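You operate a simulated robot arm through the tools that you are given. There is no shell and no other tool.

You run a simulated robot arm. Do the job below in one go: nothing can be reset, and whatever is moved stays where it is left.

JOB
Change the soak tub's water: drain it, refill to the blue line.
Fine: the nozzle in it goes to the pink tray first; red valve shut before the tap runs; white lid on at the end.

It is judged by the outcome, as a careful person would: the job done as asked, and still so three seconds after it is handed in. It fails if anything else is knocked over, pushed out of place, dropped, spilled or broken. A push-on lid holds only when it is set on centred and level and pressed home; a screw cap is set on level and turned clockwise until tight.

ROBOT AND FRAMES
A 7-joint arm with a two-finger parallel gripper, fixed in place. Base frame: the origin is at the foot of the arm, x ahead of it, y to its left, z up; the work surface is at about z = 0.9. Units: m, rad, N and s.
Its first joint turns from -2.304 to 2.304 rad. Payload 3.91 kg.
The tool frame sits at the grasp point between the pads (the TCP): z along the fingers, y along the line on which they close. The tips reach 0.03 m beyond it. Largest opening 0.11 m; finger width 0.02, thickness 0.01; the body of the gripper, 0.048 by 0.112 m, starts 0.055 m behind the TCP.
Orientation is that of the tool frame in the base frame, as [roll, pitch, yaw] about the fixed x, y, z axes, in that order (R = Rz(yaw) Ry(pitch) Rx(roll)). With the fingers straight down and closing along the base's y, the tool's x points along the base's -x, its y along +y and its z along -z.

CONTROLS
- The arm moves only by the tool arm_command. Its argument "plan" is a list that holds one entry, the list of rows, each a list of 7 numbers: the shift along the tool's x, y, z in m, then the turn, a rotation vector about the tool's x, y, z in rad, then the finger opening in m, from 0 to 0.11. In form: [[[dx, dy, dz, wx, wy, wz, claw], ...]]. A call has 1 to 20 rows; each row shifts and turns the commanded pose from where the row before left it, along the tool's axes as they then stand. Each row takes 0.2 s and may step no farther than 0.05 m and 0.15 rad from the row before; otherwise, or with a gripper value out of range, the whole call is refused. A pose out of reach is approached as far as the arm can. The call stops where the force on the tool passes 90 N (or 10 N more than at its start, if that is more) or the arm is blocked; 0.2 s more then pass. Each finger travels about 0.108 m/s and halts on what it meets, pressing with about 32 N; the grip force reading is that of the motor and also rises with nothing between the fingers. The clock runs only during rows and for 0.2 s after the last one: add rows that do not move to give the fingers time. It gives the time, the measured TCP pose, the force on the tool (base axes), the opening and the grip force at its end, in the units of the frame above (readings bear some noise), with the torque about the TCP (base axes, N m) and any sound that the robot's microphone picked up.
- Cameras (640 x 400 px; columns grow to the right, rows downward): "scene" is fixed at [0.2221, -0.5002, 1.5183]; the picture's right is [0.85, -0.53, 0.00], its down [-0.21, -0.33, -0.92] and it looks along [0.48, 0.78, -0.39] (base axes); focal length 350 px, centre (320, 200). "wrist" rides on the gripper at [0.072, 0.017, -0.103] in the tool frame; the picture's right is [-0.23, 0.97, 0.00], its down [-0.76, -0.18, -0.62] and it looks along [-0.61, -0.14, 0.78] (tool axes); focal length 222 px, centre (320, 200).
- snapshot(camera): a new picture of that camera. It takes no simulated time.
- point_at(camera, pixels): for up to 12 pixels [column, row] of the newest picture of that camera ("zoom" is the newest enlarged one), the place [x, y, z] in the base frame of the surface seen there, good to about 0.002 m. It takes no simulated time.
- close_up(camera, box): a new picture of the part [left, top, right, bottom] of that camera's present view, enlarged. It takes no simulated time.
- sign_off(): hands the job in; it is judged then, once.

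Unless the task says otherwise, let go and move clear before handing in.

The tools are called after "Call:" as name(argument=value, ...) on one line, values as JSON. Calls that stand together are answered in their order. arm_command: Moves the arm, as the interface text tells. Its arguments: {"type":"object","properties":{"plan":{"type":"array","items":{"type":"array","items":{"type":"array","items":{"type":"number"}}}}},"required":["plan"]} The other tools are called the same way: snapshot (camera) takes a picture; point_at (camera, pixels) gives the place of the surface under pixels of a picture; close_up (camera, box) takes an enlarged picture of a part of a camera's view; sign_off () hands the job in.

At the start:

```text
time: 0.0
tcp_pos: [0.5273, 0.527, 1.3222]
orientation: [-3.14, 0.001, 3.141]
wrist_force: [-0.4, 0.8, -0.2]
ft_torque: [-0.01, 0.0, 0.07]
grip_width: 0.11
finger_force: 0.2
```

scene: 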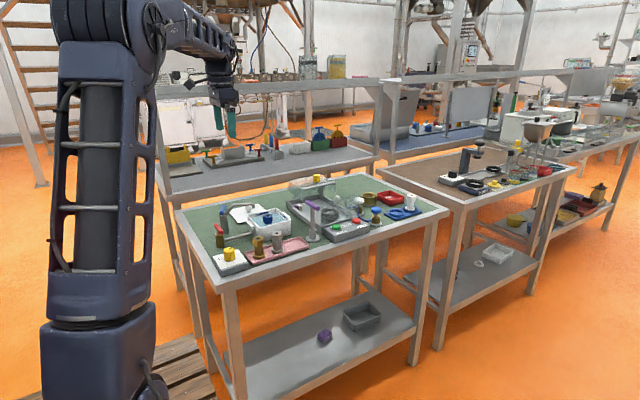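
wrist: 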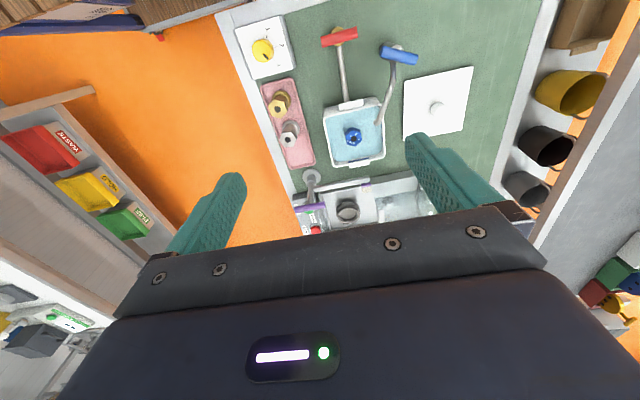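

The wrist picture shows a tub with blue water (around 353,135) with a blue nozzle in it, a pink tray (288,125), a red handle (340,37), a blue handle (398,55) and a white lid (437,103). I will take close-ups of both views before moving.

Call:
close_up(camera="wrist", box=[230, 10, 490, 220])

Call:
close_up(camera="scene", box=[190, 160, 440, 290])

```text
1.90 times, centred on (360, 115) of wrist
```

zoom: 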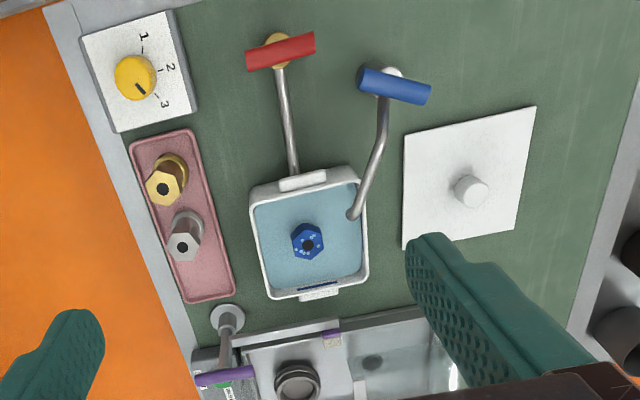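

```text
2.56 times, centred on (315, 225) of scene
```

zoom: 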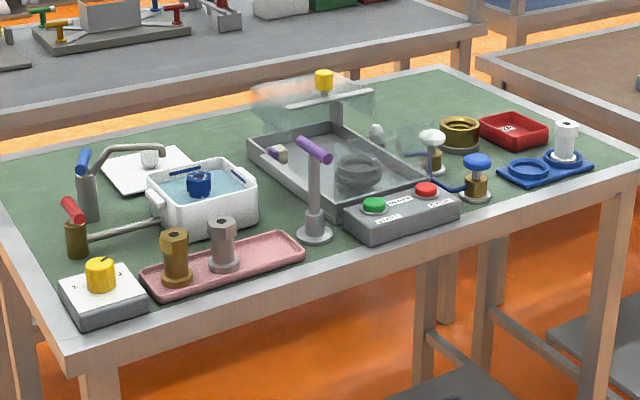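

The close-ups show the tub with the blue nozzle standing in it, a red-handled drain valve, a blue-handled tap with its spout over the tub, and a white lid with a knob. I will measure the positions now.

Call:
point_at(camera="zoom", pixels=[[70, 210], [76, 240], [83, 160], [86, 200], [150, 158], [198, 184], [185, 180], [222, 232], [200, 160], [255, 185], [165, 150], [95, 230]])

Call:
point_at(camera="wrist", pixels=[[353, 137], [340, 37], [325, 40], [354, 33], [398, 55], [384, 50], [415, 60], [437, 107], [404, 137], [472, 67], [280, 105], [290, 138]])

```text
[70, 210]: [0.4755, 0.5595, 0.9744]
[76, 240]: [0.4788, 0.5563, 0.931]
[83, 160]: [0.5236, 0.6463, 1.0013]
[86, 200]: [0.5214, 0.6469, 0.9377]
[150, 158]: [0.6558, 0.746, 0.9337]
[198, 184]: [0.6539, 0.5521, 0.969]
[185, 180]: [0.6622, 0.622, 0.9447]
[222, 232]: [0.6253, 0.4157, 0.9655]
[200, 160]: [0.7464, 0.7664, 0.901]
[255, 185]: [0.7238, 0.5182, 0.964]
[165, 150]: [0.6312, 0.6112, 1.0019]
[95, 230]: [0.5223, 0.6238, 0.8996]
```

```text
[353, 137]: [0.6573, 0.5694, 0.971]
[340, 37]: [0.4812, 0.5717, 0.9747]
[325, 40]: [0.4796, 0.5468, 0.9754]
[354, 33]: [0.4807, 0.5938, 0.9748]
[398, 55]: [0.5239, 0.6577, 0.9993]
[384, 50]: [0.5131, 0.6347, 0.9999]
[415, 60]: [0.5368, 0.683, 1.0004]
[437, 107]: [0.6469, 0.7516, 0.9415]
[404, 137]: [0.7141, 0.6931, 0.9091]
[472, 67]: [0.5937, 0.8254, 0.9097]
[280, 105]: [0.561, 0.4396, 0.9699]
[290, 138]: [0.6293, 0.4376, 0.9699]
```

The red valve is at about (0.48, 0.57), the tap at (0.525, 0.66), the tub near (0.65, 0.57) and the lid at (0.65, 0.75). I will zoom tighter on the tub, the valves, the spout and the lid.

Call:
close_up(camera="scene", box=[205, 190, 305, 252])

Call:
close_up(camera="wrist", box=[310, 70, 410, 180])

Call:
close_up(camera="wrist", box=[300, 10, 440, 100])

```text
6.40 times, centred on (255, 221) of scene
```

zoom: 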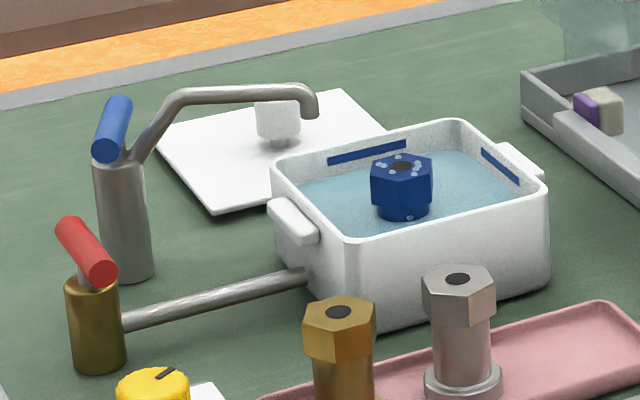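

```text
3.64 times, centred on (360, 125) of wrist
```

zoom: 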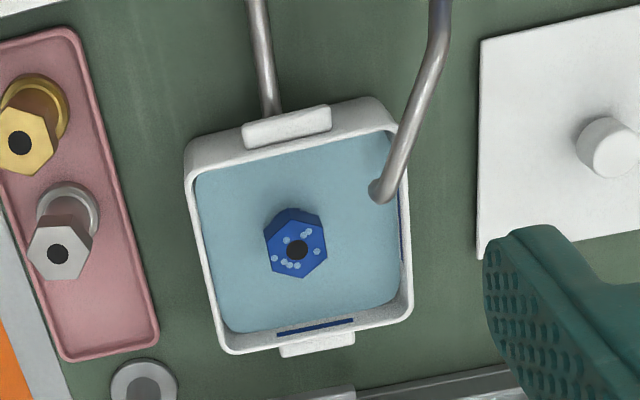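

```text
4.44 times, centred on (370, 55) of wrist
```

zoom: 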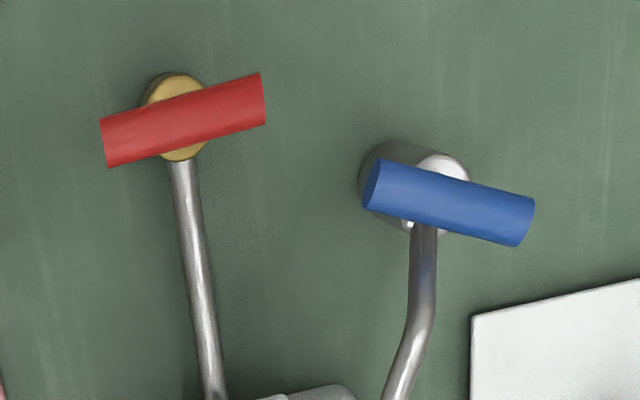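

The blue band sits on the inside far walls, just above the present water, and the spout hangs over one corner of the tub. I will measure spout height, tub rim corners, lid corners and the nozzle.

Call:
point_at(camera="wrist", pixels=[[365, 142], [367, 121], [372, 110], [379, 90], [380, 75], [360, 132], [345, 138]])

Call:
close_up(camera="scene", box=[205, 190, 305, 252])

```text
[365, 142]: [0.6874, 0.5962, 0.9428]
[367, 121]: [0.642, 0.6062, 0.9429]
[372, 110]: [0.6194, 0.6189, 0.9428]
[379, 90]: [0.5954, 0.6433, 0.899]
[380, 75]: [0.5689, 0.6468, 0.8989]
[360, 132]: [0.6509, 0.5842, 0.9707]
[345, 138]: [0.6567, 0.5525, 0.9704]
```

```text
6.40 times, centred on (255, 221) of scene
```

zoom: 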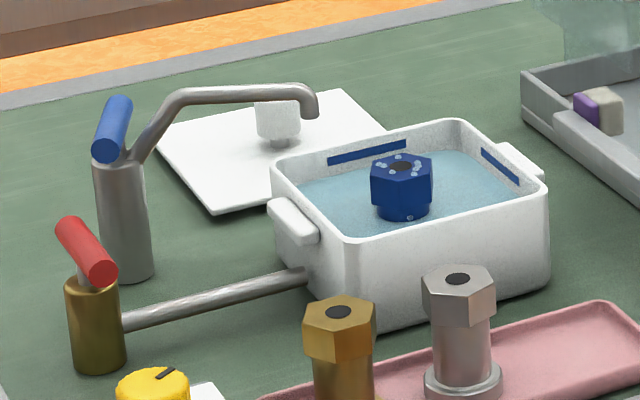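

Call:
point_at(camera="zoom", pixels=[[311, 112], [305, 95], [280, 90], [180, 97], [150, 140], [367, 152], [500, 167], [460, 124], [278, 162], [352, 240], [543, 180], [290, 215]])

Call:
point_at(camera="zoom", pixels=[[525, 158], [400, 160], [403, 215], [450, 170], [273, 118], [281, 141], [340, 93], [214, 213], [383, 130], [162, 147], [116, 105], [128, 105]])

Call:
point_at(camera="zoom", pixels=[[110, 155], [70, 220], [105, 270], [85, 275], [95, 320], [120, 240], [200, 306], [460, 280], [340, 305], [462, 340], [540, 350], [640, 350]])

```text
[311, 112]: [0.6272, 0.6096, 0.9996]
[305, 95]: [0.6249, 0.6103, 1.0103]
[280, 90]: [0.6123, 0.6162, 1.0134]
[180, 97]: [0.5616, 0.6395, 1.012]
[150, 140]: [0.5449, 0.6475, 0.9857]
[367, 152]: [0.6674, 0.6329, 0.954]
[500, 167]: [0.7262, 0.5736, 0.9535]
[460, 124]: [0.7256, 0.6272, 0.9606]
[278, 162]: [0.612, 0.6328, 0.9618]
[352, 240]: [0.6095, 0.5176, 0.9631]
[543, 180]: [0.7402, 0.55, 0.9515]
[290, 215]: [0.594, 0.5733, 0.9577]
```

```text
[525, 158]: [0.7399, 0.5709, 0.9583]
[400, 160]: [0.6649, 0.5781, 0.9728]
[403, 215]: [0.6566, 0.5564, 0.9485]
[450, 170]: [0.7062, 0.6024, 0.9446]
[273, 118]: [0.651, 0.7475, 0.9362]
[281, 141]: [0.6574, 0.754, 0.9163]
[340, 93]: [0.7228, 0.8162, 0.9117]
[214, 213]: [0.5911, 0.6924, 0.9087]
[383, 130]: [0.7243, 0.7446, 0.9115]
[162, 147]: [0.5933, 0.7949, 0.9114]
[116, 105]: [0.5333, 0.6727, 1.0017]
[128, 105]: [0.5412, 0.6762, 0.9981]
```

```text
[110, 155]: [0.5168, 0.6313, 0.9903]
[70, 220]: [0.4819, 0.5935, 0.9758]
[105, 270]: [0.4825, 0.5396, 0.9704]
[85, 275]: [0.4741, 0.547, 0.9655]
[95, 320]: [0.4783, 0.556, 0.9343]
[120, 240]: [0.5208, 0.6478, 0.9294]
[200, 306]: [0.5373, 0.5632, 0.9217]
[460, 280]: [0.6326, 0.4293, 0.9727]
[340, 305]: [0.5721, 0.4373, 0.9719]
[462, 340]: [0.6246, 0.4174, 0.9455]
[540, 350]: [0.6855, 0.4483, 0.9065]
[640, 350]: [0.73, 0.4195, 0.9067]
```

Rim z is about 0.962, the spout tip is at (0.627, 0.610, ~0.997), and the nozzle top is at 0.972 near (0.657, 0.568). I will measure the pink tray's free end, the purple post and the hex orientation next.

Call:
close_up(camera="wrist", box=[250, 70, 350, 220])

Call:
point_at(camera="zoom", pixels=[[240, 90], [280, 160], [320, 170], [270, 260], [300, 265], [335, 240], [310, 290], [300, 380], [360, 360], [230, 60], [340, 250], [205, 80]])

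Call:
close_up(camera="wrist", box=[333, 115, 373, 155])

```text
2.67 times, centred on (300, 145) of wrist
```

zoom: 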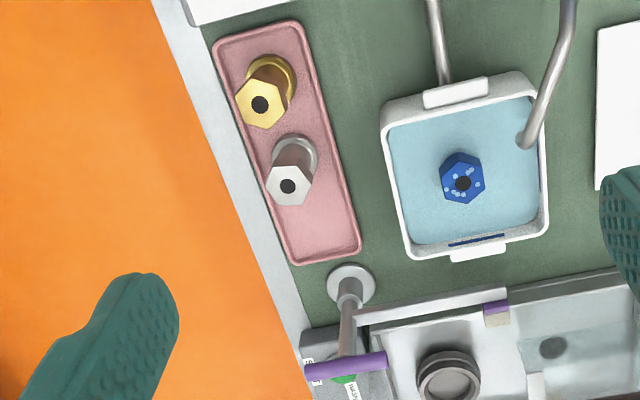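

```text
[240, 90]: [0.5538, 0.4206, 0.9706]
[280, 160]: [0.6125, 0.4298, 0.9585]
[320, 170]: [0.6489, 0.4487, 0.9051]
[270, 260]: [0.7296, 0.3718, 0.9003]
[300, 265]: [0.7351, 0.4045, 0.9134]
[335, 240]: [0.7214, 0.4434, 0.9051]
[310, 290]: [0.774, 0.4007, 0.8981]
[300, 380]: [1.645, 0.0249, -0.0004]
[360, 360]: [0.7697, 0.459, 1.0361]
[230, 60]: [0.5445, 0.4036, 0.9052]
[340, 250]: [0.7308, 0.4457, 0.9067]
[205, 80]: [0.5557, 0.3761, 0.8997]
```

```text
10.00 times, centred on (353, 135) of wrist
```

zoom: 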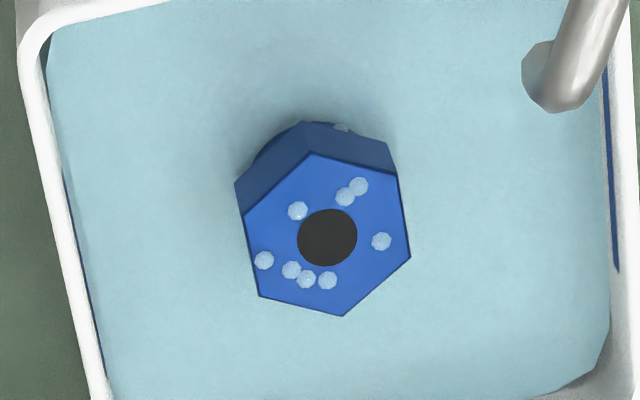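

The hex head is crisp in this close-up, with vertices near (311,153), (396,175), (410,257), (344,316), (259,296) and (245,215). I will get their base coordinates for the grasp yaw and centre.

Call:
point_at(camera="zoom", pixels=[[312, 158], [392, 178], [405, 256], [343, 311], [262, 293], [250, 217], [328, 237], [530, 70], [550, 105], [560, 60]])

Call:
close_up(camera="wrist", box=[310, 70, 410, 180])

Call:
point_at(camera="zoom", pixels=[[190, 172], [400, 135], [412, 305], [232, 350], [190, 145], [375, 100], [480, 40], [478, 258], [606, 150], [638, 12], [638, 240], [300, 210]])

```text
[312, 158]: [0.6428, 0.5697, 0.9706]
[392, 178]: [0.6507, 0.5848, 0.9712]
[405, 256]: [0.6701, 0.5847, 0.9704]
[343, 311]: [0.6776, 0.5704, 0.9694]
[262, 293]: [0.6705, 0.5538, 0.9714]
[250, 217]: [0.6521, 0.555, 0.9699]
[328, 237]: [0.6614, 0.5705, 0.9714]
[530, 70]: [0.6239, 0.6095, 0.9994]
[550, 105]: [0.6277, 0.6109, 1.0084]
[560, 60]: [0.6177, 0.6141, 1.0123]
```

```text
3.64 times, centred on (360, 125) of wrist
```

zoom: 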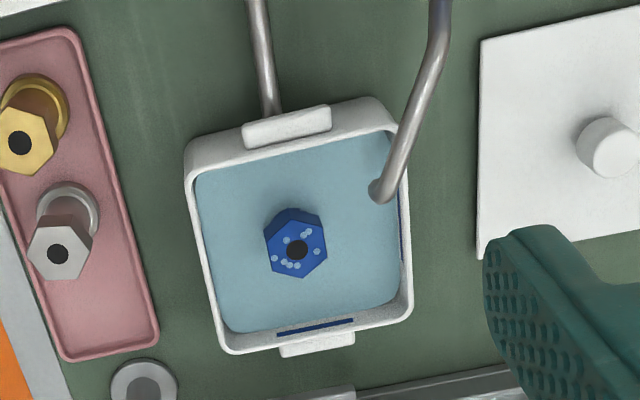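

```text
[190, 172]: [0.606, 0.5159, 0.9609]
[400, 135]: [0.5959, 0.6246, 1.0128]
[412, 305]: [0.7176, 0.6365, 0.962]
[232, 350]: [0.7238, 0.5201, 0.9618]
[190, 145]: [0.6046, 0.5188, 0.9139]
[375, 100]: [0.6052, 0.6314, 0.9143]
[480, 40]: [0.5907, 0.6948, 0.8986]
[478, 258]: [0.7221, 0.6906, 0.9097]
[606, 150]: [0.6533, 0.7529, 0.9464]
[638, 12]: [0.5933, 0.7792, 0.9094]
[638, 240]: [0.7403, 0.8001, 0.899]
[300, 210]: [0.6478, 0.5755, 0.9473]
```

The hex centre is (0.6606, 0.5697) with flats facing 30°, 90° and 150°. Closing along 30° keeps the gripper body clear of the spout, so I will move to z 1.10 above the nozzle and turn 60°.

Call:
arm_command(plan=[[[-0.0222, 0.0071, 0.037, 0, 0, 0, 0.052], [-0.0222, 0.0071, 0.037, 0, 0, 0, 0.052], [-0.0222, 0.0071, 0.037, 0, 0, 0, 0.052], [-0.0222, 0.0071, 0.037, 0, 0, 0, 0.052], [-0.0222, 0.0071, 0.037, 0, 0, 0, 0.052], [-0.0223, 0.0072, 0.037, 0, 0, 0, 0.052], [0, 0, 0, 0, 0, 0.1496, 0.052], [0, 0, 0, 0, 0, 0.1496, 0.052], [0, 0, 0, 0, 0, 0.1496, 0.052], [0, 0, 0, 0, 0, 0.1496, 0.052], [0, 0, 0, 0, 0, 0.1496, 0.052], [0, 0, 0, 0, 0, 0.1496, 0.052], [0, 0, 0, 0, 0, 0.1496, 0.052], [0, 0, 0, 0, 0, 0, 0.052], [0, 0, 0, 0, 0, 0, 0.052]]])

Call:
snapshot(camera="wrist")

Call:
snapshot(camera="scene")

```text
time: 3.2
tcp_pos: [0.6603, 0.5696, 1.1001]
orientation: [3.141, -0.002, 2.093]
wrist_force: [-0.8, -0.4, 0.7]
ft_torque: [-0.02, -0.02, 0.01]
grip_width: 0.0521
finger_force: 0.0
```

```text
taken
```

wrist: 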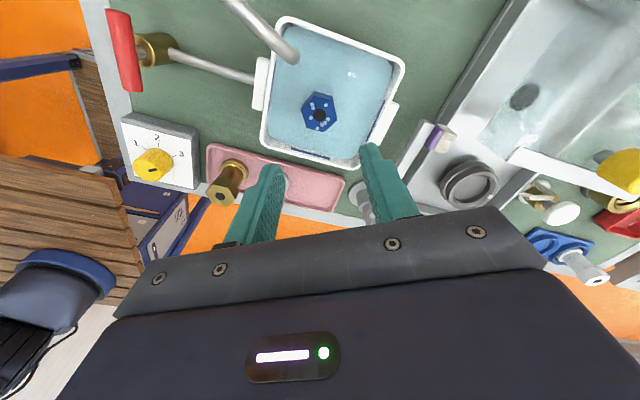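

```text
taken
```

scene: 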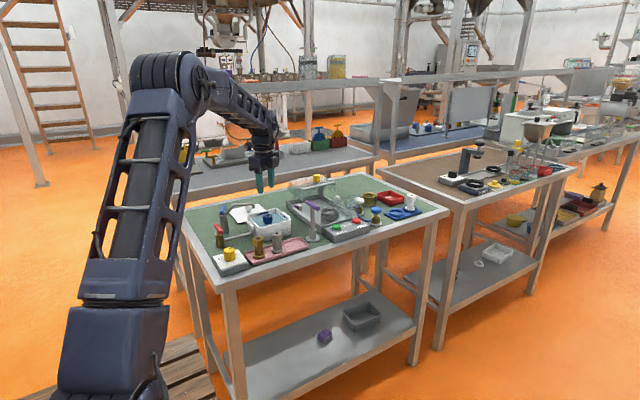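

The arm is above the nozzle, which shows at wrist pixel (320,113) with the tub rim fully visible. I will re-measure the nozzle centre and tub rim from this closer view before descending.

Call:
close_up(camera="wrist", box=[240, 0, 420, 180])

Call:
point_at(camera="wrist", pixels=[[320, 115], [303, 120], [337, 108], [312, 97], [328, 97], [336, 126], [310, 128], [283, 20], [404, 65], [360, 163], [263, 138], [293, 50]])

```text
2.22 times, centred on (330, 90) of wrist
```

zoom: 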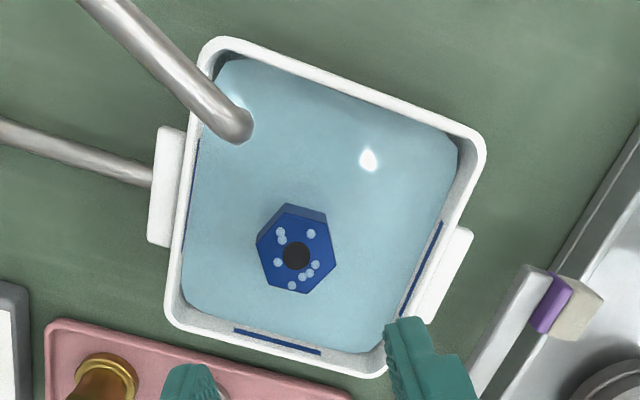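

```text
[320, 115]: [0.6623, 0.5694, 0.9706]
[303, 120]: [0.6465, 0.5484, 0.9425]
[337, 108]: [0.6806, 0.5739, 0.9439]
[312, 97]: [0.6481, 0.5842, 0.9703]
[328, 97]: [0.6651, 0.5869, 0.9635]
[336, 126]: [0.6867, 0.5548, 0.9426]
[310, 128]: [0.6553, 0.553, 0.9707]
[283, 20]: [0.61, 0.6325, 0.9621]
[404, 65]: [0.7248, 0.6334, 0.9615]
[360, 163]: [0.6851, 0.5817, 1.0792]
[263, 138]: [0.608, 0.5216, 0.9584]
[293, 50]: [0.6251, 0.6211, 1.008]
```

The nozzle centre is confirmed at about (0.661, 0.5695), water at 0.943 and the blue line near 0.9535. I will descend to z 0.964 with the fingers open at 0.052 and then close on the hex head.

Call:
arm_command(plan=[[[0, 0.0005, 0.034, 0, 0, 0, 0.052], [0, 0, 0.034, 0, 0, 0, 0.052], [0, 0, 0.034, 0, 0, 0, 0.052], [0, 0, 0.018, 0, 0, 0, 0.052], [0, 0, 0.015, 0, 0, 0, 0.052], [0, 0, 0, 0, 0, 0, 0.052], [0, 0, 0, 0, 0, 0, 0.02], [0, 0, 0, 0, 0, 0, 0.02], [0, 0, 0, 0, 0, 0, 0.02]]])

Call:
close_up(camera="wrist", box=[220, 60, 460, 240])

Call:
close_up(camera="scene", box=[205, 180, 325, 270])

```text
time: 5.2
tcp_pos: [0.6602, 0.5706, 0.967]
orientation: [-3.142, 0.001, 2.093]
wrist_force: [-0.3, -0.3, -0.1]
ft_torque: [-0.02, 0.0, -0.03]
grip_width: 0.0337
finger_force: 32.0
```

```text
2.22 times, centred on (340, 150) of wrist
```

zoom: 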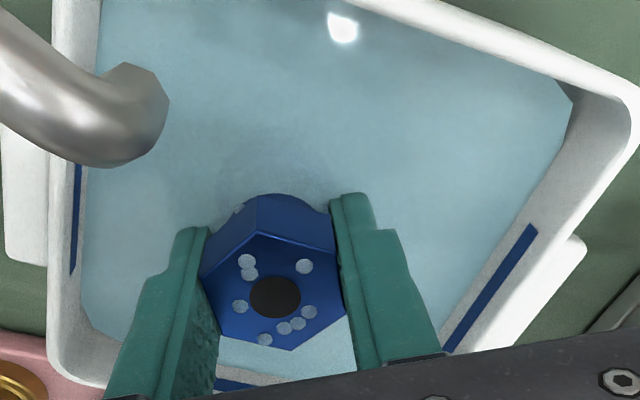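

```text
4.44 times, centred on (265, 225) of scene
```

zoom: 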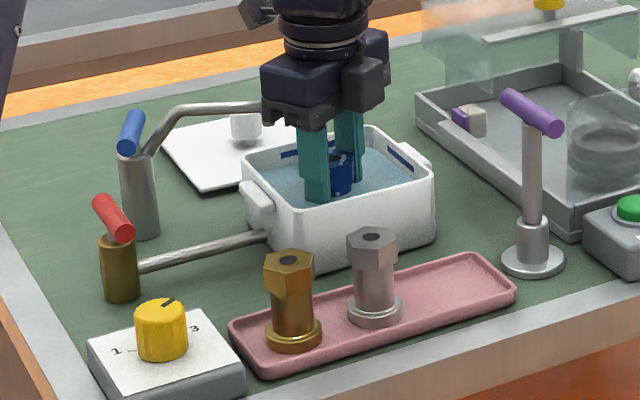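

The grip holds at 0.0337 on the hex. Before lifting, I will measure the silver nozzle, tray edges and purple post in this scene close-up to choose a drop spot.

Call:
point_at(camera="zoom", pixels=[[372, 237], [375, 310], [290, 258], [465, 263], [515, 290], [440, 290], [400, 325], [533, 262], [505, 95], [555, 130], [533, 170], [425, 275]])

Call:
point_at(camera="zoom", pixels=[[232, 335], [485, 257], [260, 370], [515, 300], [395, 306], [350, 305], [505, 258], [562, 262], [530, 110]])

```text
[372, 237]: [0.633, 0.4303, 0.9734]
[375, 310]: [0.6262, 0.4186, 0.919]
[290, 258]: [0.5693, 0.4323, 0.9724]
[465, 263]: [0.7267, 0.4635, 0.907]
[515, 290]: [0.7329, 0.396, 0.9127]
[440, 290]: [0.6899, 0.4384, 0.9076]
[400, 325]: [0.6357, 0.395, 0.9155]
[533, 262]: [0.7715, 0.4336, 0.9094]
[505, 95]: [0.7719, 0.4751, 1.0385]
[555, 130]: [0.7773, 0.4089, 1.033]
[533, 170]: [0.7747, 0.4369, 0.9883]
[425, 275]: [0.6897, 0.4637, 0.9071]
```

```text
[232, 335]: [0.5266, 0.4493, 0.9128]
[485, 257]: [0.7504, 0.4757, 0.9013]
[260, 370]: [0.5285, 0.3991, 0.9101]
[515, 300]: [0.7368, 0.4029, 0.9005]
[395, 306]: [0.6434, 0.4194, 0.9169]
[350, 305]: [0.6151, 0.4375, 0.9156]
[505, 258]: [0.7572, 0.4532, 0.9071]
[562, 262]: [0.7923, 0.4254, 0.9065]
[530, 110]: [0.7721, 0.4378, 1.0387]
```

Silver sits at (0.632, 0.431), the tray spans x 0.527–0.735, and the purple post is at (0.775, 0.437). The free spot is (0.692, 0.431), so I will lift straight up, pause to drip, carry over and turn the gripper back 60°.

Call:
arm_command(plan=[[[0, 0, -0.01, 0, 0, 0, 0.02], [0, 0, -0.02, 0, 0, 0, 0.02], [0, 0, -0.025, 0, 0, 0, 0.02], [0, 0, -0.03, 0, 0, 0, 0.02], [0, 0, -0.03, 0, 0, 0, 0.02], [0, 0, 0, 0, 0, 0, 0.02], [0, 0, 0, 0, 0, 0, 0.02], [0, 0, 0, 0, 0, 0, 0.02]]])

Call:
close_up(camera="scene", box=[205, 170, 325, 260])

```text
time: 7.0
tcp_pos: [0.6607, 0.569, 1.0807]
orientation: [3.142, 0.001, 2.095]
wrist_force: [1.0, -0.4, -0.4]
ft_torque: [-0.01, 0.01, -0.03]
grip_width: 0.0199
finger_force: 0.1
```

```text
4.44 times, centred on (265, 215) of scene
```

zoom: 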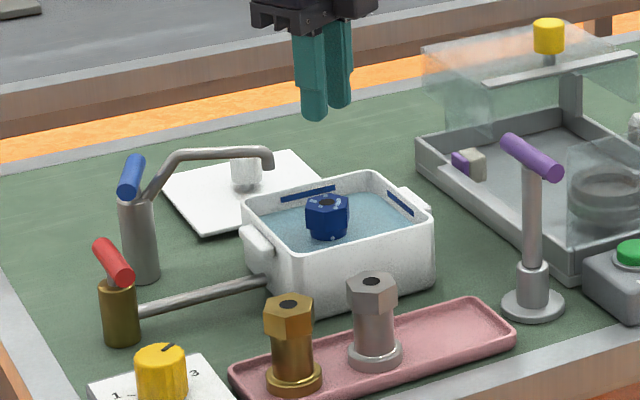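

The lift slipped: the fingers closed to 0.0199 on nothing and the blue nozzle still stands in the tub at zoom (327,215). I will look from the wrist to see whether it moved and how its head and stem are shaped.

Call:
snapshot(camera="wrist")

Call:
close_up(camera="wrist", box=[270, 70, 370, 150])

Call:
close_up(camera="scene", box=[240, 195, 300, 250])

```text
taken
```

wrist: 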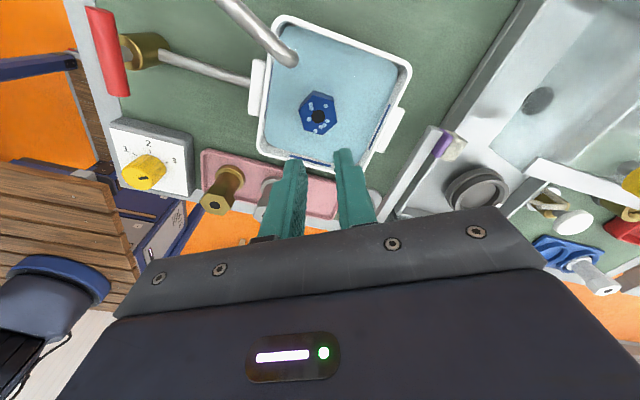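

```text
5.00 times, centred on (320, 110) of wrist
```

zoom: 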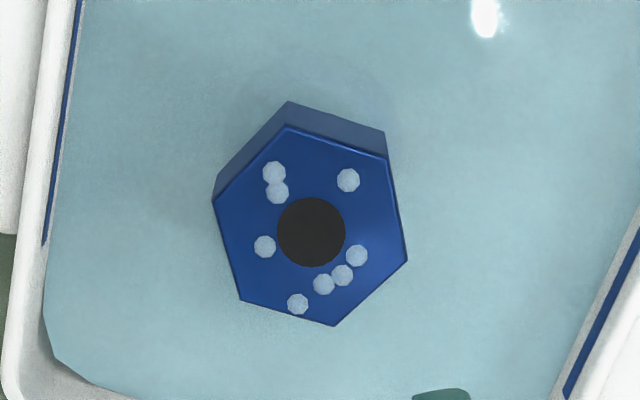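

```text
7.27 times, centred on (270, 222) of scene
```

zoom: 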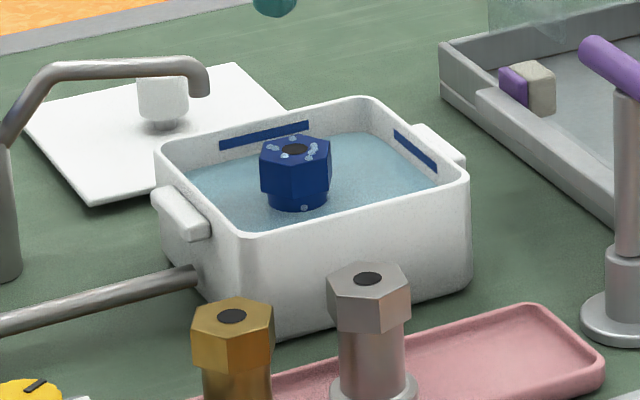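

The nozzle is still upright with wet droplets on its top, so the grip was too high or the surface is slippery. I will re-measure its centre and flats before a deeper grip.

Call:
close_up(camera="wrist", box=[270, 70, 370, 150])

Call:
point_at(camera="zoom", pixels=[[288, 128], [383, 160], [404, 260], [333, 322], [243, 297], [216, 203], [311, 232], [288, 106], [380, 133], [216, 180], [250, 150], [335, 140]])

Call:
close_up(camera="scene", box=[240, 195, 300, 250])

Call:
point_at(camera="zoom", pixels=[[275, 190], [297, 200], [297, 207], [320, 195], [370, 268], [368, 320], [370, 350], [370, 370], [370, 385], [365, 395]])

```text
5.00 times, centred on (320, 110) of wrist
```

zoom: 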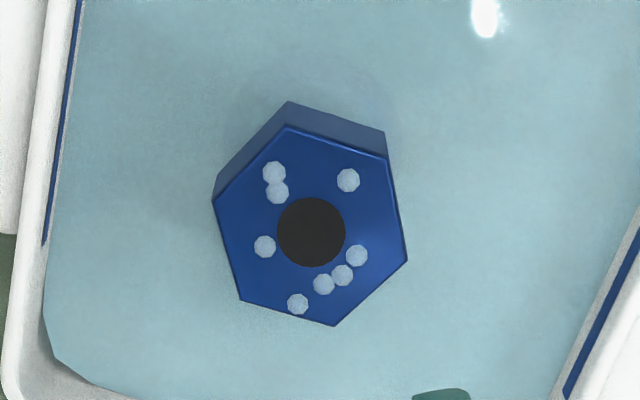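

```text
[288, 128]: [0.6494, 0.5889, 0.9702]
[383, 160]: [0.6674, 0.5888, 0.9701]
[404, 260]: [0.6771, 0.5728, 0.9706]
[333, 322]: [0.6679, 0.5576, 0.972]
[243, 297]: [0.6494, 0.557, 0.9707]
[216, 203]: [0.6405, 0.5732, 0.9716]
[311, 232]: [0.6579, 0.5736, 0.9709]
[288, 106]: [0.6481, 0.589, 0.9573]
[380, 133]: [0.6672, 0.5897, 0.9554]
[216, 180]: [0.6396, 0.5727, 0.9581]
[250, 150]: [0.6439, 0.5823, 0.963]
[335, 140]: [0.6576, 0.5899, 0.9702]
```

```text
7.27 times, centred on (270, 222) of scene
```

zoom: 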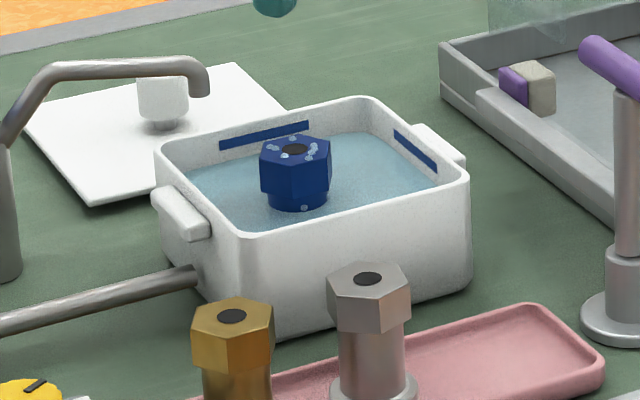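

```text
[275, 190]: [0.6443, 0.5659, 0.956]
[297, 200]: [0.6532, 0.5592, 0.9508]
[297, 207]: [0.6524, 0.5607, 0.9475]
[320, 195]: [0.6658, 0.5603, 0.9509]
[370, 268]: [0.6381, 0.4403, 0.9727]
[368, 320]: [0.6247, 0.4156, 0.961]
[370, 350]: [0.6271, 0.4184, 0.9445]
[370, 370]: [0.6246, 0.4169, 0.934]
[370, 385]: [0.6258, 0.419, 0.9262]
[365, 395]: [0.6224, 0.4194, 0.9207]
```

The nozzle shifted a few mm to about (0.6586, 0.573), so it is free, and its head spans only z 0.953–0.971. I will grip it deeper at z 0.954, check the grip, and then lift just a few mm.

Call:
arm_command(plan=[[[0.0045, 0.0002, 0, 0, 0, 0, 0.052], [0, 0, 0.034, 0, 0, 0, 0.052], [0, 0, 0.034, 0, 0, 0, 0.052], [0, 0, 0.03, 0, 0, 0, 0.052], [0, 0, 0.018, 0, 0, 0, 0.052], [0, 0, 0.0117, 0, 0, 0, 0.052], [0, 0, 0, 0, 0, 0, 0.052], [0, 0, 0, 0, 0, 0, 0.0], [0, 0, 0, 0, 0, 0, 0.0], [0, 0, 0, 0, 0, 0, 0.0], [0, 0, 0, 0, 0, 0, 0.0]]])

Call:
close_up(camera="wrist", box=[220, 60, 460, 240])

Call:
close_up(camera="scene", box=[240, 185, 300, 240])

```text
time: 9.4
tcp_pos: [0.658, 0.5728, 0.9525]
orientation: [-3.141, 0.0, 2.094]
wrist_force: [0.9, -0.2, 0.1]
ft_torque: [-0.02, 0.0, 0.0]
grip_width: 0.0333
finger_force: 31.5
```

```text
2.22 times, centred on (340, 150) of wrist
```

zoom: 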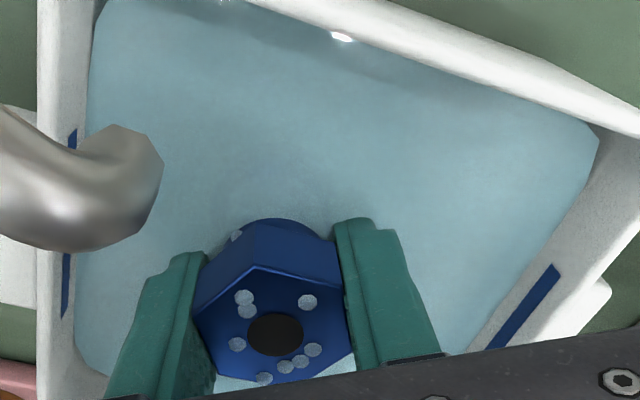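

```text
7.27 times, centred on (270, 212) of scene
```

zoom: 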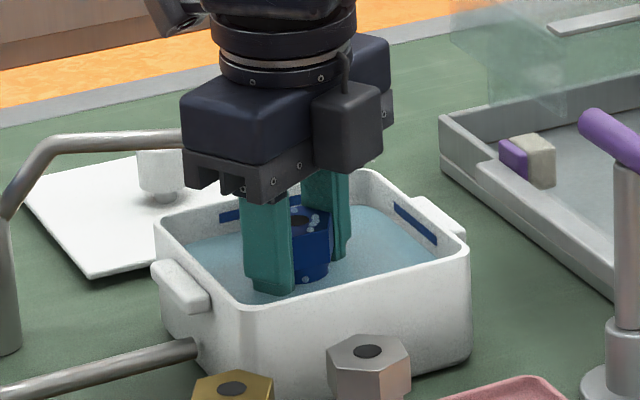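

The grip now reads 0.0333 with the pads over the whole head. I will lift 6 mm slowly while still gripping and check the force.

Call:
arm_command(plan=[[[0, 0, -0.002, 0, 0, 0, 0.0], [0, 0, -0.002, 0, 0, 0, 0.0], [0, 0, -0.002, 0, 0, 0, 0.0]]])

Call:
close_up(camera="wrist", box=[220, 60, 460, 240])

Call:
point_at(camera="zoom", pixels=[[275, 333], [260, 290], [340, 330], [230, 320]])

```text
time: 10.2
tcp_pos: [0.6588, 0.5736, 0.9569]
orientation: [3.141, -0.001, 2.095]
wrist_force: [-0.2, 0.2, -2.0]
ft_torque: [0.03, -0.01, 0.01]
grip_width: 0.0333
finger_force: 31.5
```

```text
2.22 times, centred on (340, 150) of wrist
```

zoom: 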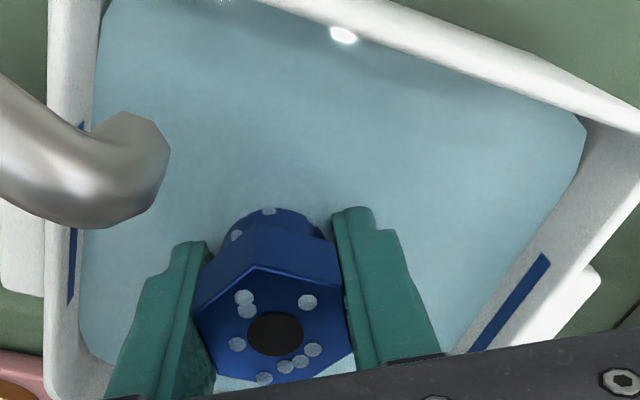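

```text
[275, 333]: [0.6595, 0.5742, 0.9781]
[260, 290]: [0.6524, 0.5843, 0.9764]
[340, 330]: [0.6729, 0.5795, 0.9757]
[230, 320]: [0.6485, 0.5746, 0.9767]
```

The nozzle rose with the fingers (top now z about 0.977, and the force shows 2 N of weight). I will keep lifting slowly and check again.

Call:
arm_command(plan=[[[0, 0, -0.003, 0, 0, 0, 0.0], [0, 0, -0.003, 0, 0, 0, 0.0], [0, 0, -0.003, 0, 0, 0, 0.0], [0, 0, -0.003, 0, 0, 0, 0.0], [0, 0, -0.003, 0, 0, 0, 0.0]]])

Call:
close_up(camera="wrist", box=[220, 60, 460, 240])

Call:
point_at(camera="zoom", pixels=[[275, 333], [260, 290], [340, 330], [230, 320]])

```text
time: 11.4
tcp_pos: [0.6588, 0.5721, 0.9731]
orientation: [3.141, -0.001, 2.094]
wrist_force: [-0.2, 0.7, -2.0]
ft_torque: [0.04, 0.03, -0.01]
grip_width: 0.033
finger_force: 31.6
```

```text
2.22 times, centred on (340, 150) of wrist
```

zoom: 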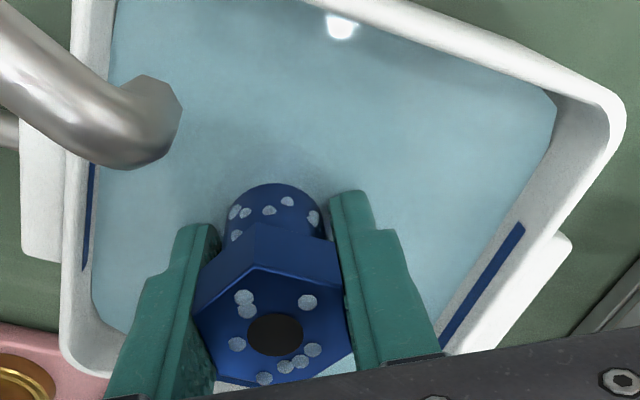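

```text
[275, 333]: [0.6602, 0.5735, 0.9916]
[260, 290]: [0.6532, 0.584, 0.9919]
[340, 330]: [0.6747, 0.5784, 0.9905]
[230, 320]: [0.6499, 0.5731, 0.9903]
```

The hex keeps the same position in the wrist view, so it isn't slipping. I will continue the slow lift out of the tub.

Call:
arm_command(plan=[[[0, 0, -0.005, 0, 0, 0, 0.0], [0, 0, -0.006, 0, 0, 0, 0.0], [0, 0, -0.006, 0, 0, 0, 0.0], [0, 0, -0.006, 0, 0, 0, 0.0], [0, 0, -0.006, 0, 0, 0, 0.0], [0, 0, -0.006, 0, 0, 0, 0.0], [0, 0, -0.006, 0, 0, 0, 0.0], [0, 0, -0.006, 0, 0, 0, 0.0], [0, 0, -0.006, 0, 0, 0, 0.0], [0, 0, -0.005, 0, 0, 0, 0.0], [0, 0, 0, 0, 0, 0, 0.0]]])

Call:
close_up(camera="wrist", box=[220, 60, 460, 240])

Call:
close_up(camera="scene", box=[220, 170, 320, 250])

```text
time: 13.8
tcp_pos: [0.6576, 0.5742, 1.0306]
orientation: [-3.141, 0.001, 2.095]
wrist_force: [0.0, 0.7, -1.9]
ft_torque: [0.01, 0.02, 0.03]
grip_width: 0.0331
finger_force: 31.7
```

```text
2.22 times, centred on (340, 150) of wrist
```

zoom: 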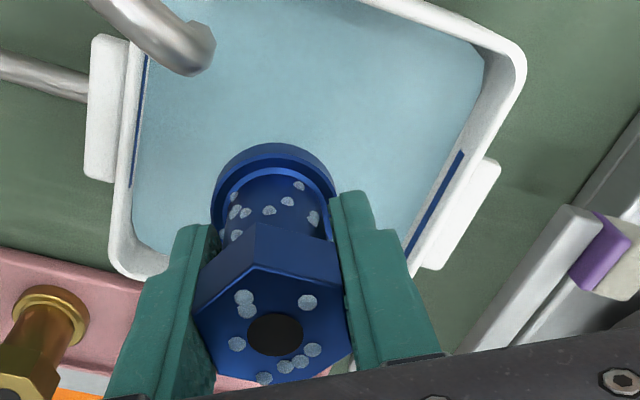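

```text
5.00 times, centred on (270, 210) of scene
```

zoom: 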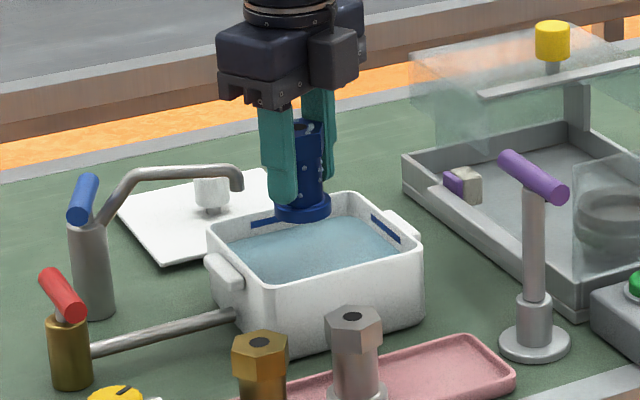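

The nozzle is out and held firm, with its bottom about 2 cm above the rim. I will raise it another 3 cm and carry it slowly over the free end of the pink tray.

Call:
arm_command(plan=[[[0, 0, -0.006, 0, 0, 0, 0.0], [0, 0, -0.008, 0, 0, 0, 0.0], [0, 0, -0.008, 0, 0, 0, 0.0], [0, 0, -0.006, 0, 0, 0, 0.0], [0, 0, 0, 0, 0, 0, 0.0], [-0.008, -0.0024, 0, 0, 0, 0, 0.0], [-0.0125, -0.0038, 0, 0, 0, 0, 0.0], [-0.0125, -0.0038, 0, 0, 0, 0, 0.0], [-0.0125, -0.0038, 0, 0, 0, 0, 0.0], [-0.0125, -0.0038, 0, 0, 0, 0, 0.0], [-0.0125, -0.0038, 0, 0, 0, 0, 0.0], [-0.0125, -0.0038, 0, 0, 0, 0, 0.0], [-0.0125, -0.0038, 0, 0, 0, 0, 0.0], [-0.0125, -0.0038, 0, 0, 0, 0, 0.0], [-0.0125, -0.0038, 0, 0, 0, 0, 0.0], [-0.0125, -0.0038, 0, 0, 0, 0, 0.0], [-0.0067, -0.0017, 0, 0, 0, 0, 0.0], [0, 0, 0, 0, 0, 0, 0.0]]])

Call:
close_up(camera="wrist", box=[220, 60, 460, 240])

Call:
close_up(camera="scene", box=[220, 170, 320, 250])

```text
time: 17.6
tcp_pos: [0.6921, 0.4322, 1.0597]
orientation: [3.142, 0.0, 2.093]
wrist_force: [-0.3, 0.6, -1.4]
ft_torque: [-0.04, -0.01, -0.01]
grip_width: 0.0335
finger_force: 31.8
```

```text
2.22 times, centred on (340, 150) of wrist
```

zoom: 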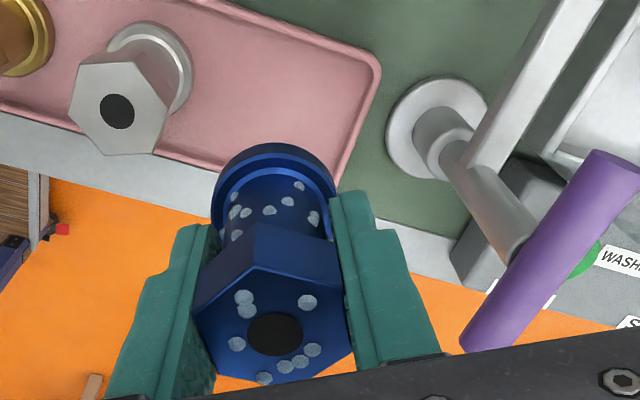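

```text
5.00 times, centred on (270, 210) of scene
```

zoom: 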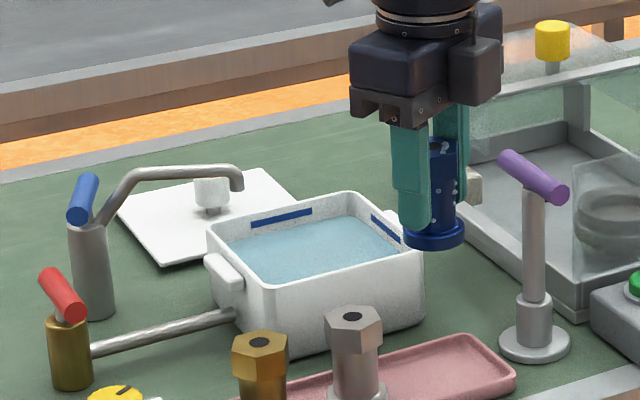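

The nozzle is still secure at (0.692, 0.432), and the purple bar is to the right. I will turn the gripper back 60° so it closes along y, then lower to just above the tray floor.

Call:
arm_command(plan=[[[0, 0, 0, 0, 0, -0.131, 0.0], [0, 0, 0, 0, 0, -0.131, 0.0], [0, 0, 0, 0, 0, -0.131, 0.0], [0, 0, 0, 0, 0, -0.131, 0.0], [0, 0, 0, 0, 0, -0.131, 0.0], [0, 0, 0, 0, 0, -0.131, 0.0], [0, 0, 0, 0, 0, -0.131, 0.0], [0, 0, 0, 0, 0, -0.131, 0.0], [0, 0, 0, 0, 0, 0, 0.0], [0, 0, 0.012, 0, 0, 0, 0.0], [0, 0, 0.014, 0, 0, 0, 0.0], [0, 0, 0.014, 0, 0, 0, 0.0], [0, 0, 0.014, 0, 0, 0, 0.0], [0, 0, 0.014, 0, 0, 0, 0.0], [0, 0, 0.014, 0, 0, 0, 0.0], [0, 0, 0.01, 0, 0, 0, 0.0], [0, 0, 0, 0, 0, 0, 0.0]]])

Call:
close_up(camera="wrist", box=[200, 40, 440, 240])

Call:
close_up(camera="scene", box=[240, 195, 320, 260])

```text
time: 21.2
tcp_pos: [0.692, 0.4317, 0.9659]
orientation: [3.14, 0.001, -3.14]
wrist_force: [-1.9, 0.3, -2.1]
ft_torque: [0.02, 0.03, -0.05]
grip_width: 0.0333
finger_force: 32.5
```

```text
2.00 times, centred on (320, 140) of wrist
```

zoom: 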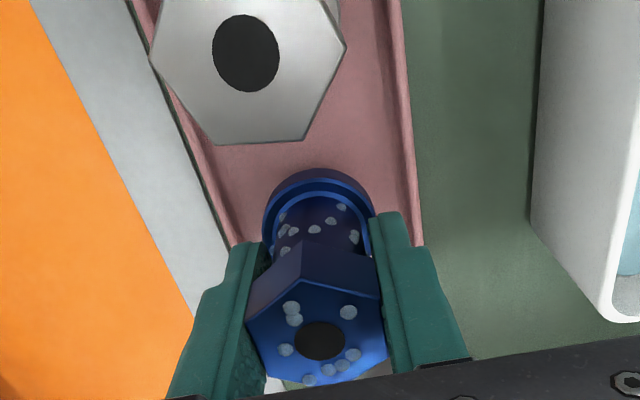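

```text
6.15 times, centred on (280, 228) of scene
```

zoom: 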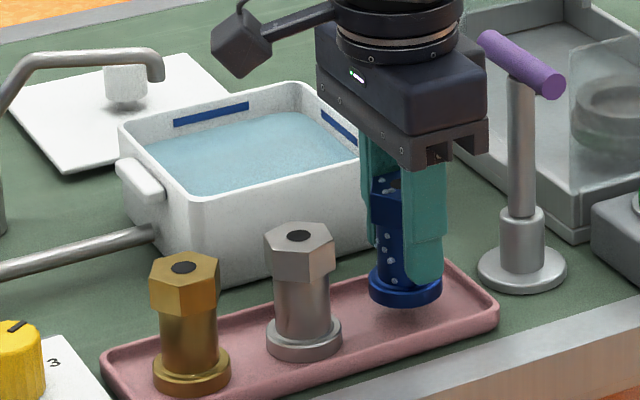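

The flange hangs about 1 cm above the tray floor, clear of the silver nozzle and the tray rim. I will lower in 2 mm steps and watch the force for contact.

Call:
arm_command(plan=[[[0, 0, 0.002, 0, 0, 0, 0.0], [0, 0, 0.002, 0, 0, 0, 0.0], [0, 0, 0.002, 0, 0, 0, 0.0], [0, 0, 0.002, 0, 0, 0, 0.0], [0, 0, 0, 0, 0, 0, 0.0]]])

Call:
close_up(camera="scene", box=[255, 205, 315, 255])

```text
time: 22.4
tcp_pos: [0.6916, 0.4315, 0.9591]
orientation: [-3.141, 0.001, 3.141]
wrist_force: [0.0, 0.0, -2.4]
ft_torque: [-0.02, -0.01, 0.02]
grip_width: 0.0333
finger_force: 31.7
```

```text
8.00 times, centred on (285, 230) of scene
```

zoom: 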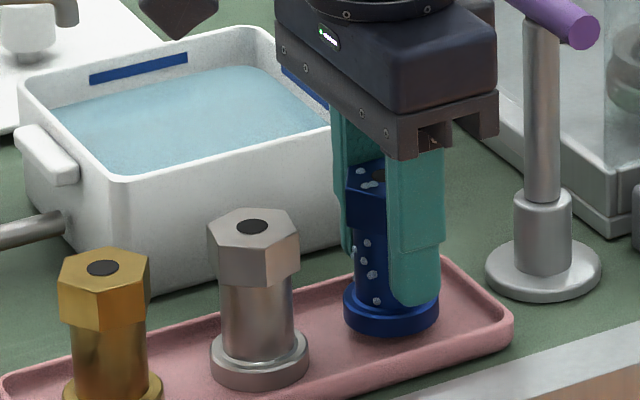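

It is still hanging, with -2.4 N (just its weight) and a thin shadow gap under the flange. I will lower a few more mm in small steps.

Call:
arm_command(plan=[[[0, 0, 0.0015, 0, 0, 0, 0.0], [0, 0, 0.0015, 0, 0, 0, 0.0], [0, 0, 0, 0, 0, 0, 0.0]]])

Call:
close_up(camera="scene", box=[255, 205, 315, 255])

```text
time: 23.2
tcp_pos: [0.693, 0.4316, 0.9566]
orientation: [-3.139, -0.001, -3.14]
wrist_force: [0.3, 0.1, -1.4]
ft_torque: [0.0, 0.03, 0.02]
grip_width: 0.0333
finger_force: 32.5
```

```text
8.00 times, centred on (285, 230) of scene
```

zoom: 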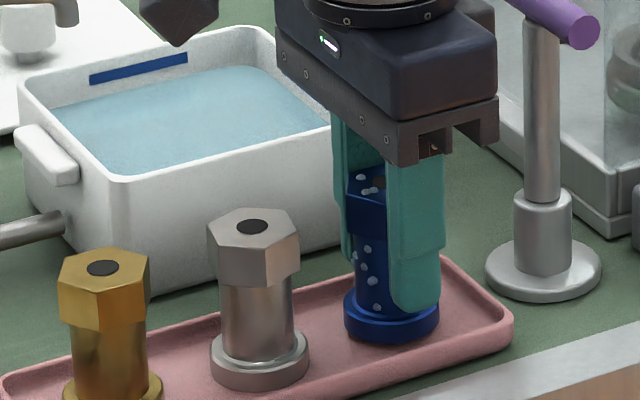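

The flange is nearly down, with force still about -1.4 N. I will take two more 1 mm steps to feel contact.

Call:
arm_command(plan=[[[0, 0, 0.001, 0, 0, 0, 0.0], [0, 0, 0.001, 0, 0, 0, 0.0], [0, 0, 0, 0, 0, 0, 0.0]]])

Call:
close_up(camera="scene", box=[255, 205, 315, 255])

```text
time: 24.0
tcp_pos: [0.6925, 0.4319, 0.9552]
orientation: [-3.14, 0.0, -3.14]
wrist_force: [0.7, 0.3, -1.2]
ft_torque: [0.02, 0.03, 0.01]
grip_width: 0.0335
finger_force: 32.2
```

```text
8.00 times, centred on (285, 230) of scene
```

zoom: 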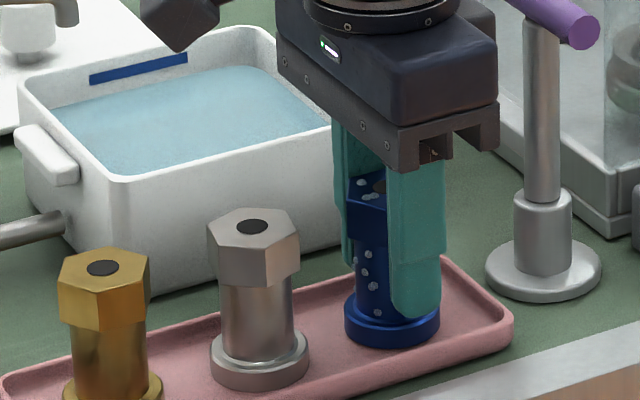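

It is still moving down with no contact force. I will take two more 1 mm steps.

Call:
arm_command(plan=[[[0, 0, 0.001, 0, 0, 0, 0.0], [0, 0, 0.001, 0, 0, 0, 0.0], [0, 0, 0, 0, 0, 0, 0.0]]])

Call:
close_up(camera="scene", box=[255, 205, 315, 255])

```text
time: 24.8
tcp_pos: [0.693, 0.4322, 0.9528]
orientation: [3.141, 0.0, 3.141]
wrist_force: [-0.7, -1.6, 4.7]
ft_torque: [-0.05, 0.0, 0.0]
grip_width: 0.0331
finger_force: 32.4
```

```text
8.00 times, centred on (285, 230) of scene
```

zoom: 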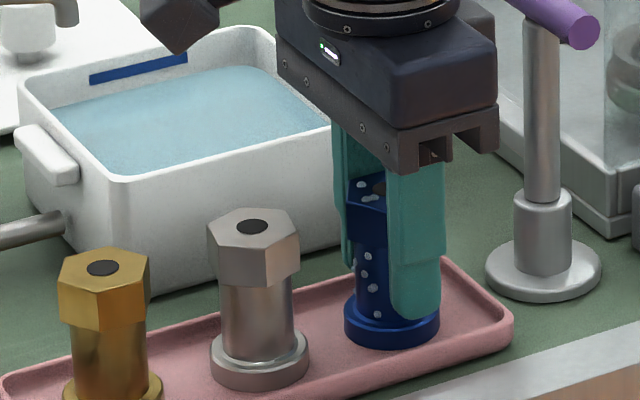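

The force has turned to +4.7 N, so the flange rests on the tray floor. I will open the fingers gently and rise straight up.

Call:
arm_command(plan=[[[0, 0, 0, 0, 0, 0, 0.036], [0, 0, 0, 0, 0, 0, 0.042], [0, 0, 0, 0, 0, 0, 0.052], [0, 0, 0, 0, 0, 0, 0.052], [0, 0, -0.01, 0, 0, 0, 0.052], [0, 0, -0.02, 0, 0, 0, 0.052], [0, 0, -0.03, 0, 0, 0, 0.052], [0, 0, -0.04, 0, 0, 0, 0.052], [0, 0, -0.04, 0, 0, 0, 0.052], [0, 0, 0, 0, 0, 0, 0.052]]])

Call:
snapshot(camera="wrist")

Call:
close_up(camera="scene", box=[200, 180, 320, 260])

```text
time: 27.0
tcp_pos: [0.692, 0.43, 1.0921]
orientation: [3.14, 0.0, -3.14]
wrist_force: [0.6, 0.2, -0.3]
ft_torque: [0.01, 0.0, 0.0]
grip_width: 0.0521
finger_force: 0.0
```

```text
taken
```

wrist: 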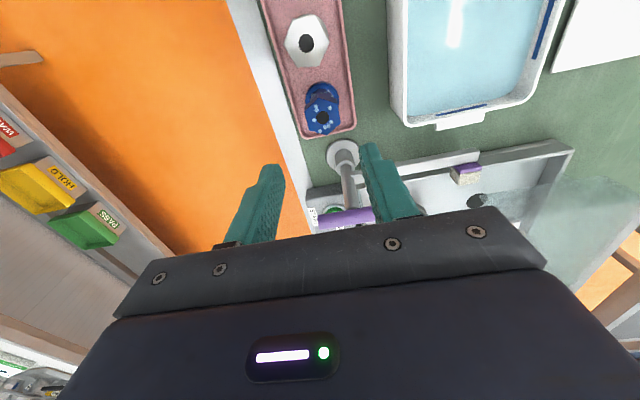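

```text
5.00 times, centred on (260, 220) of scene
```

zoom: 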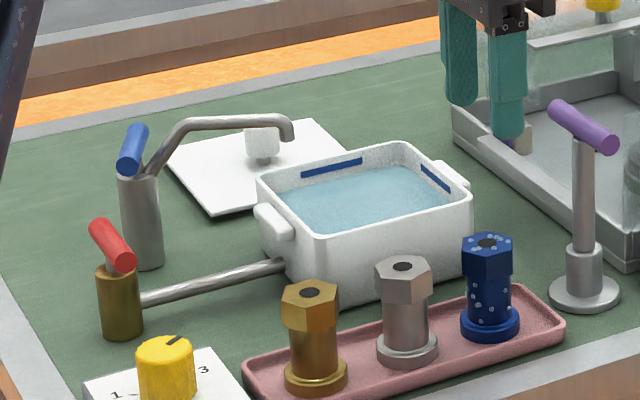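

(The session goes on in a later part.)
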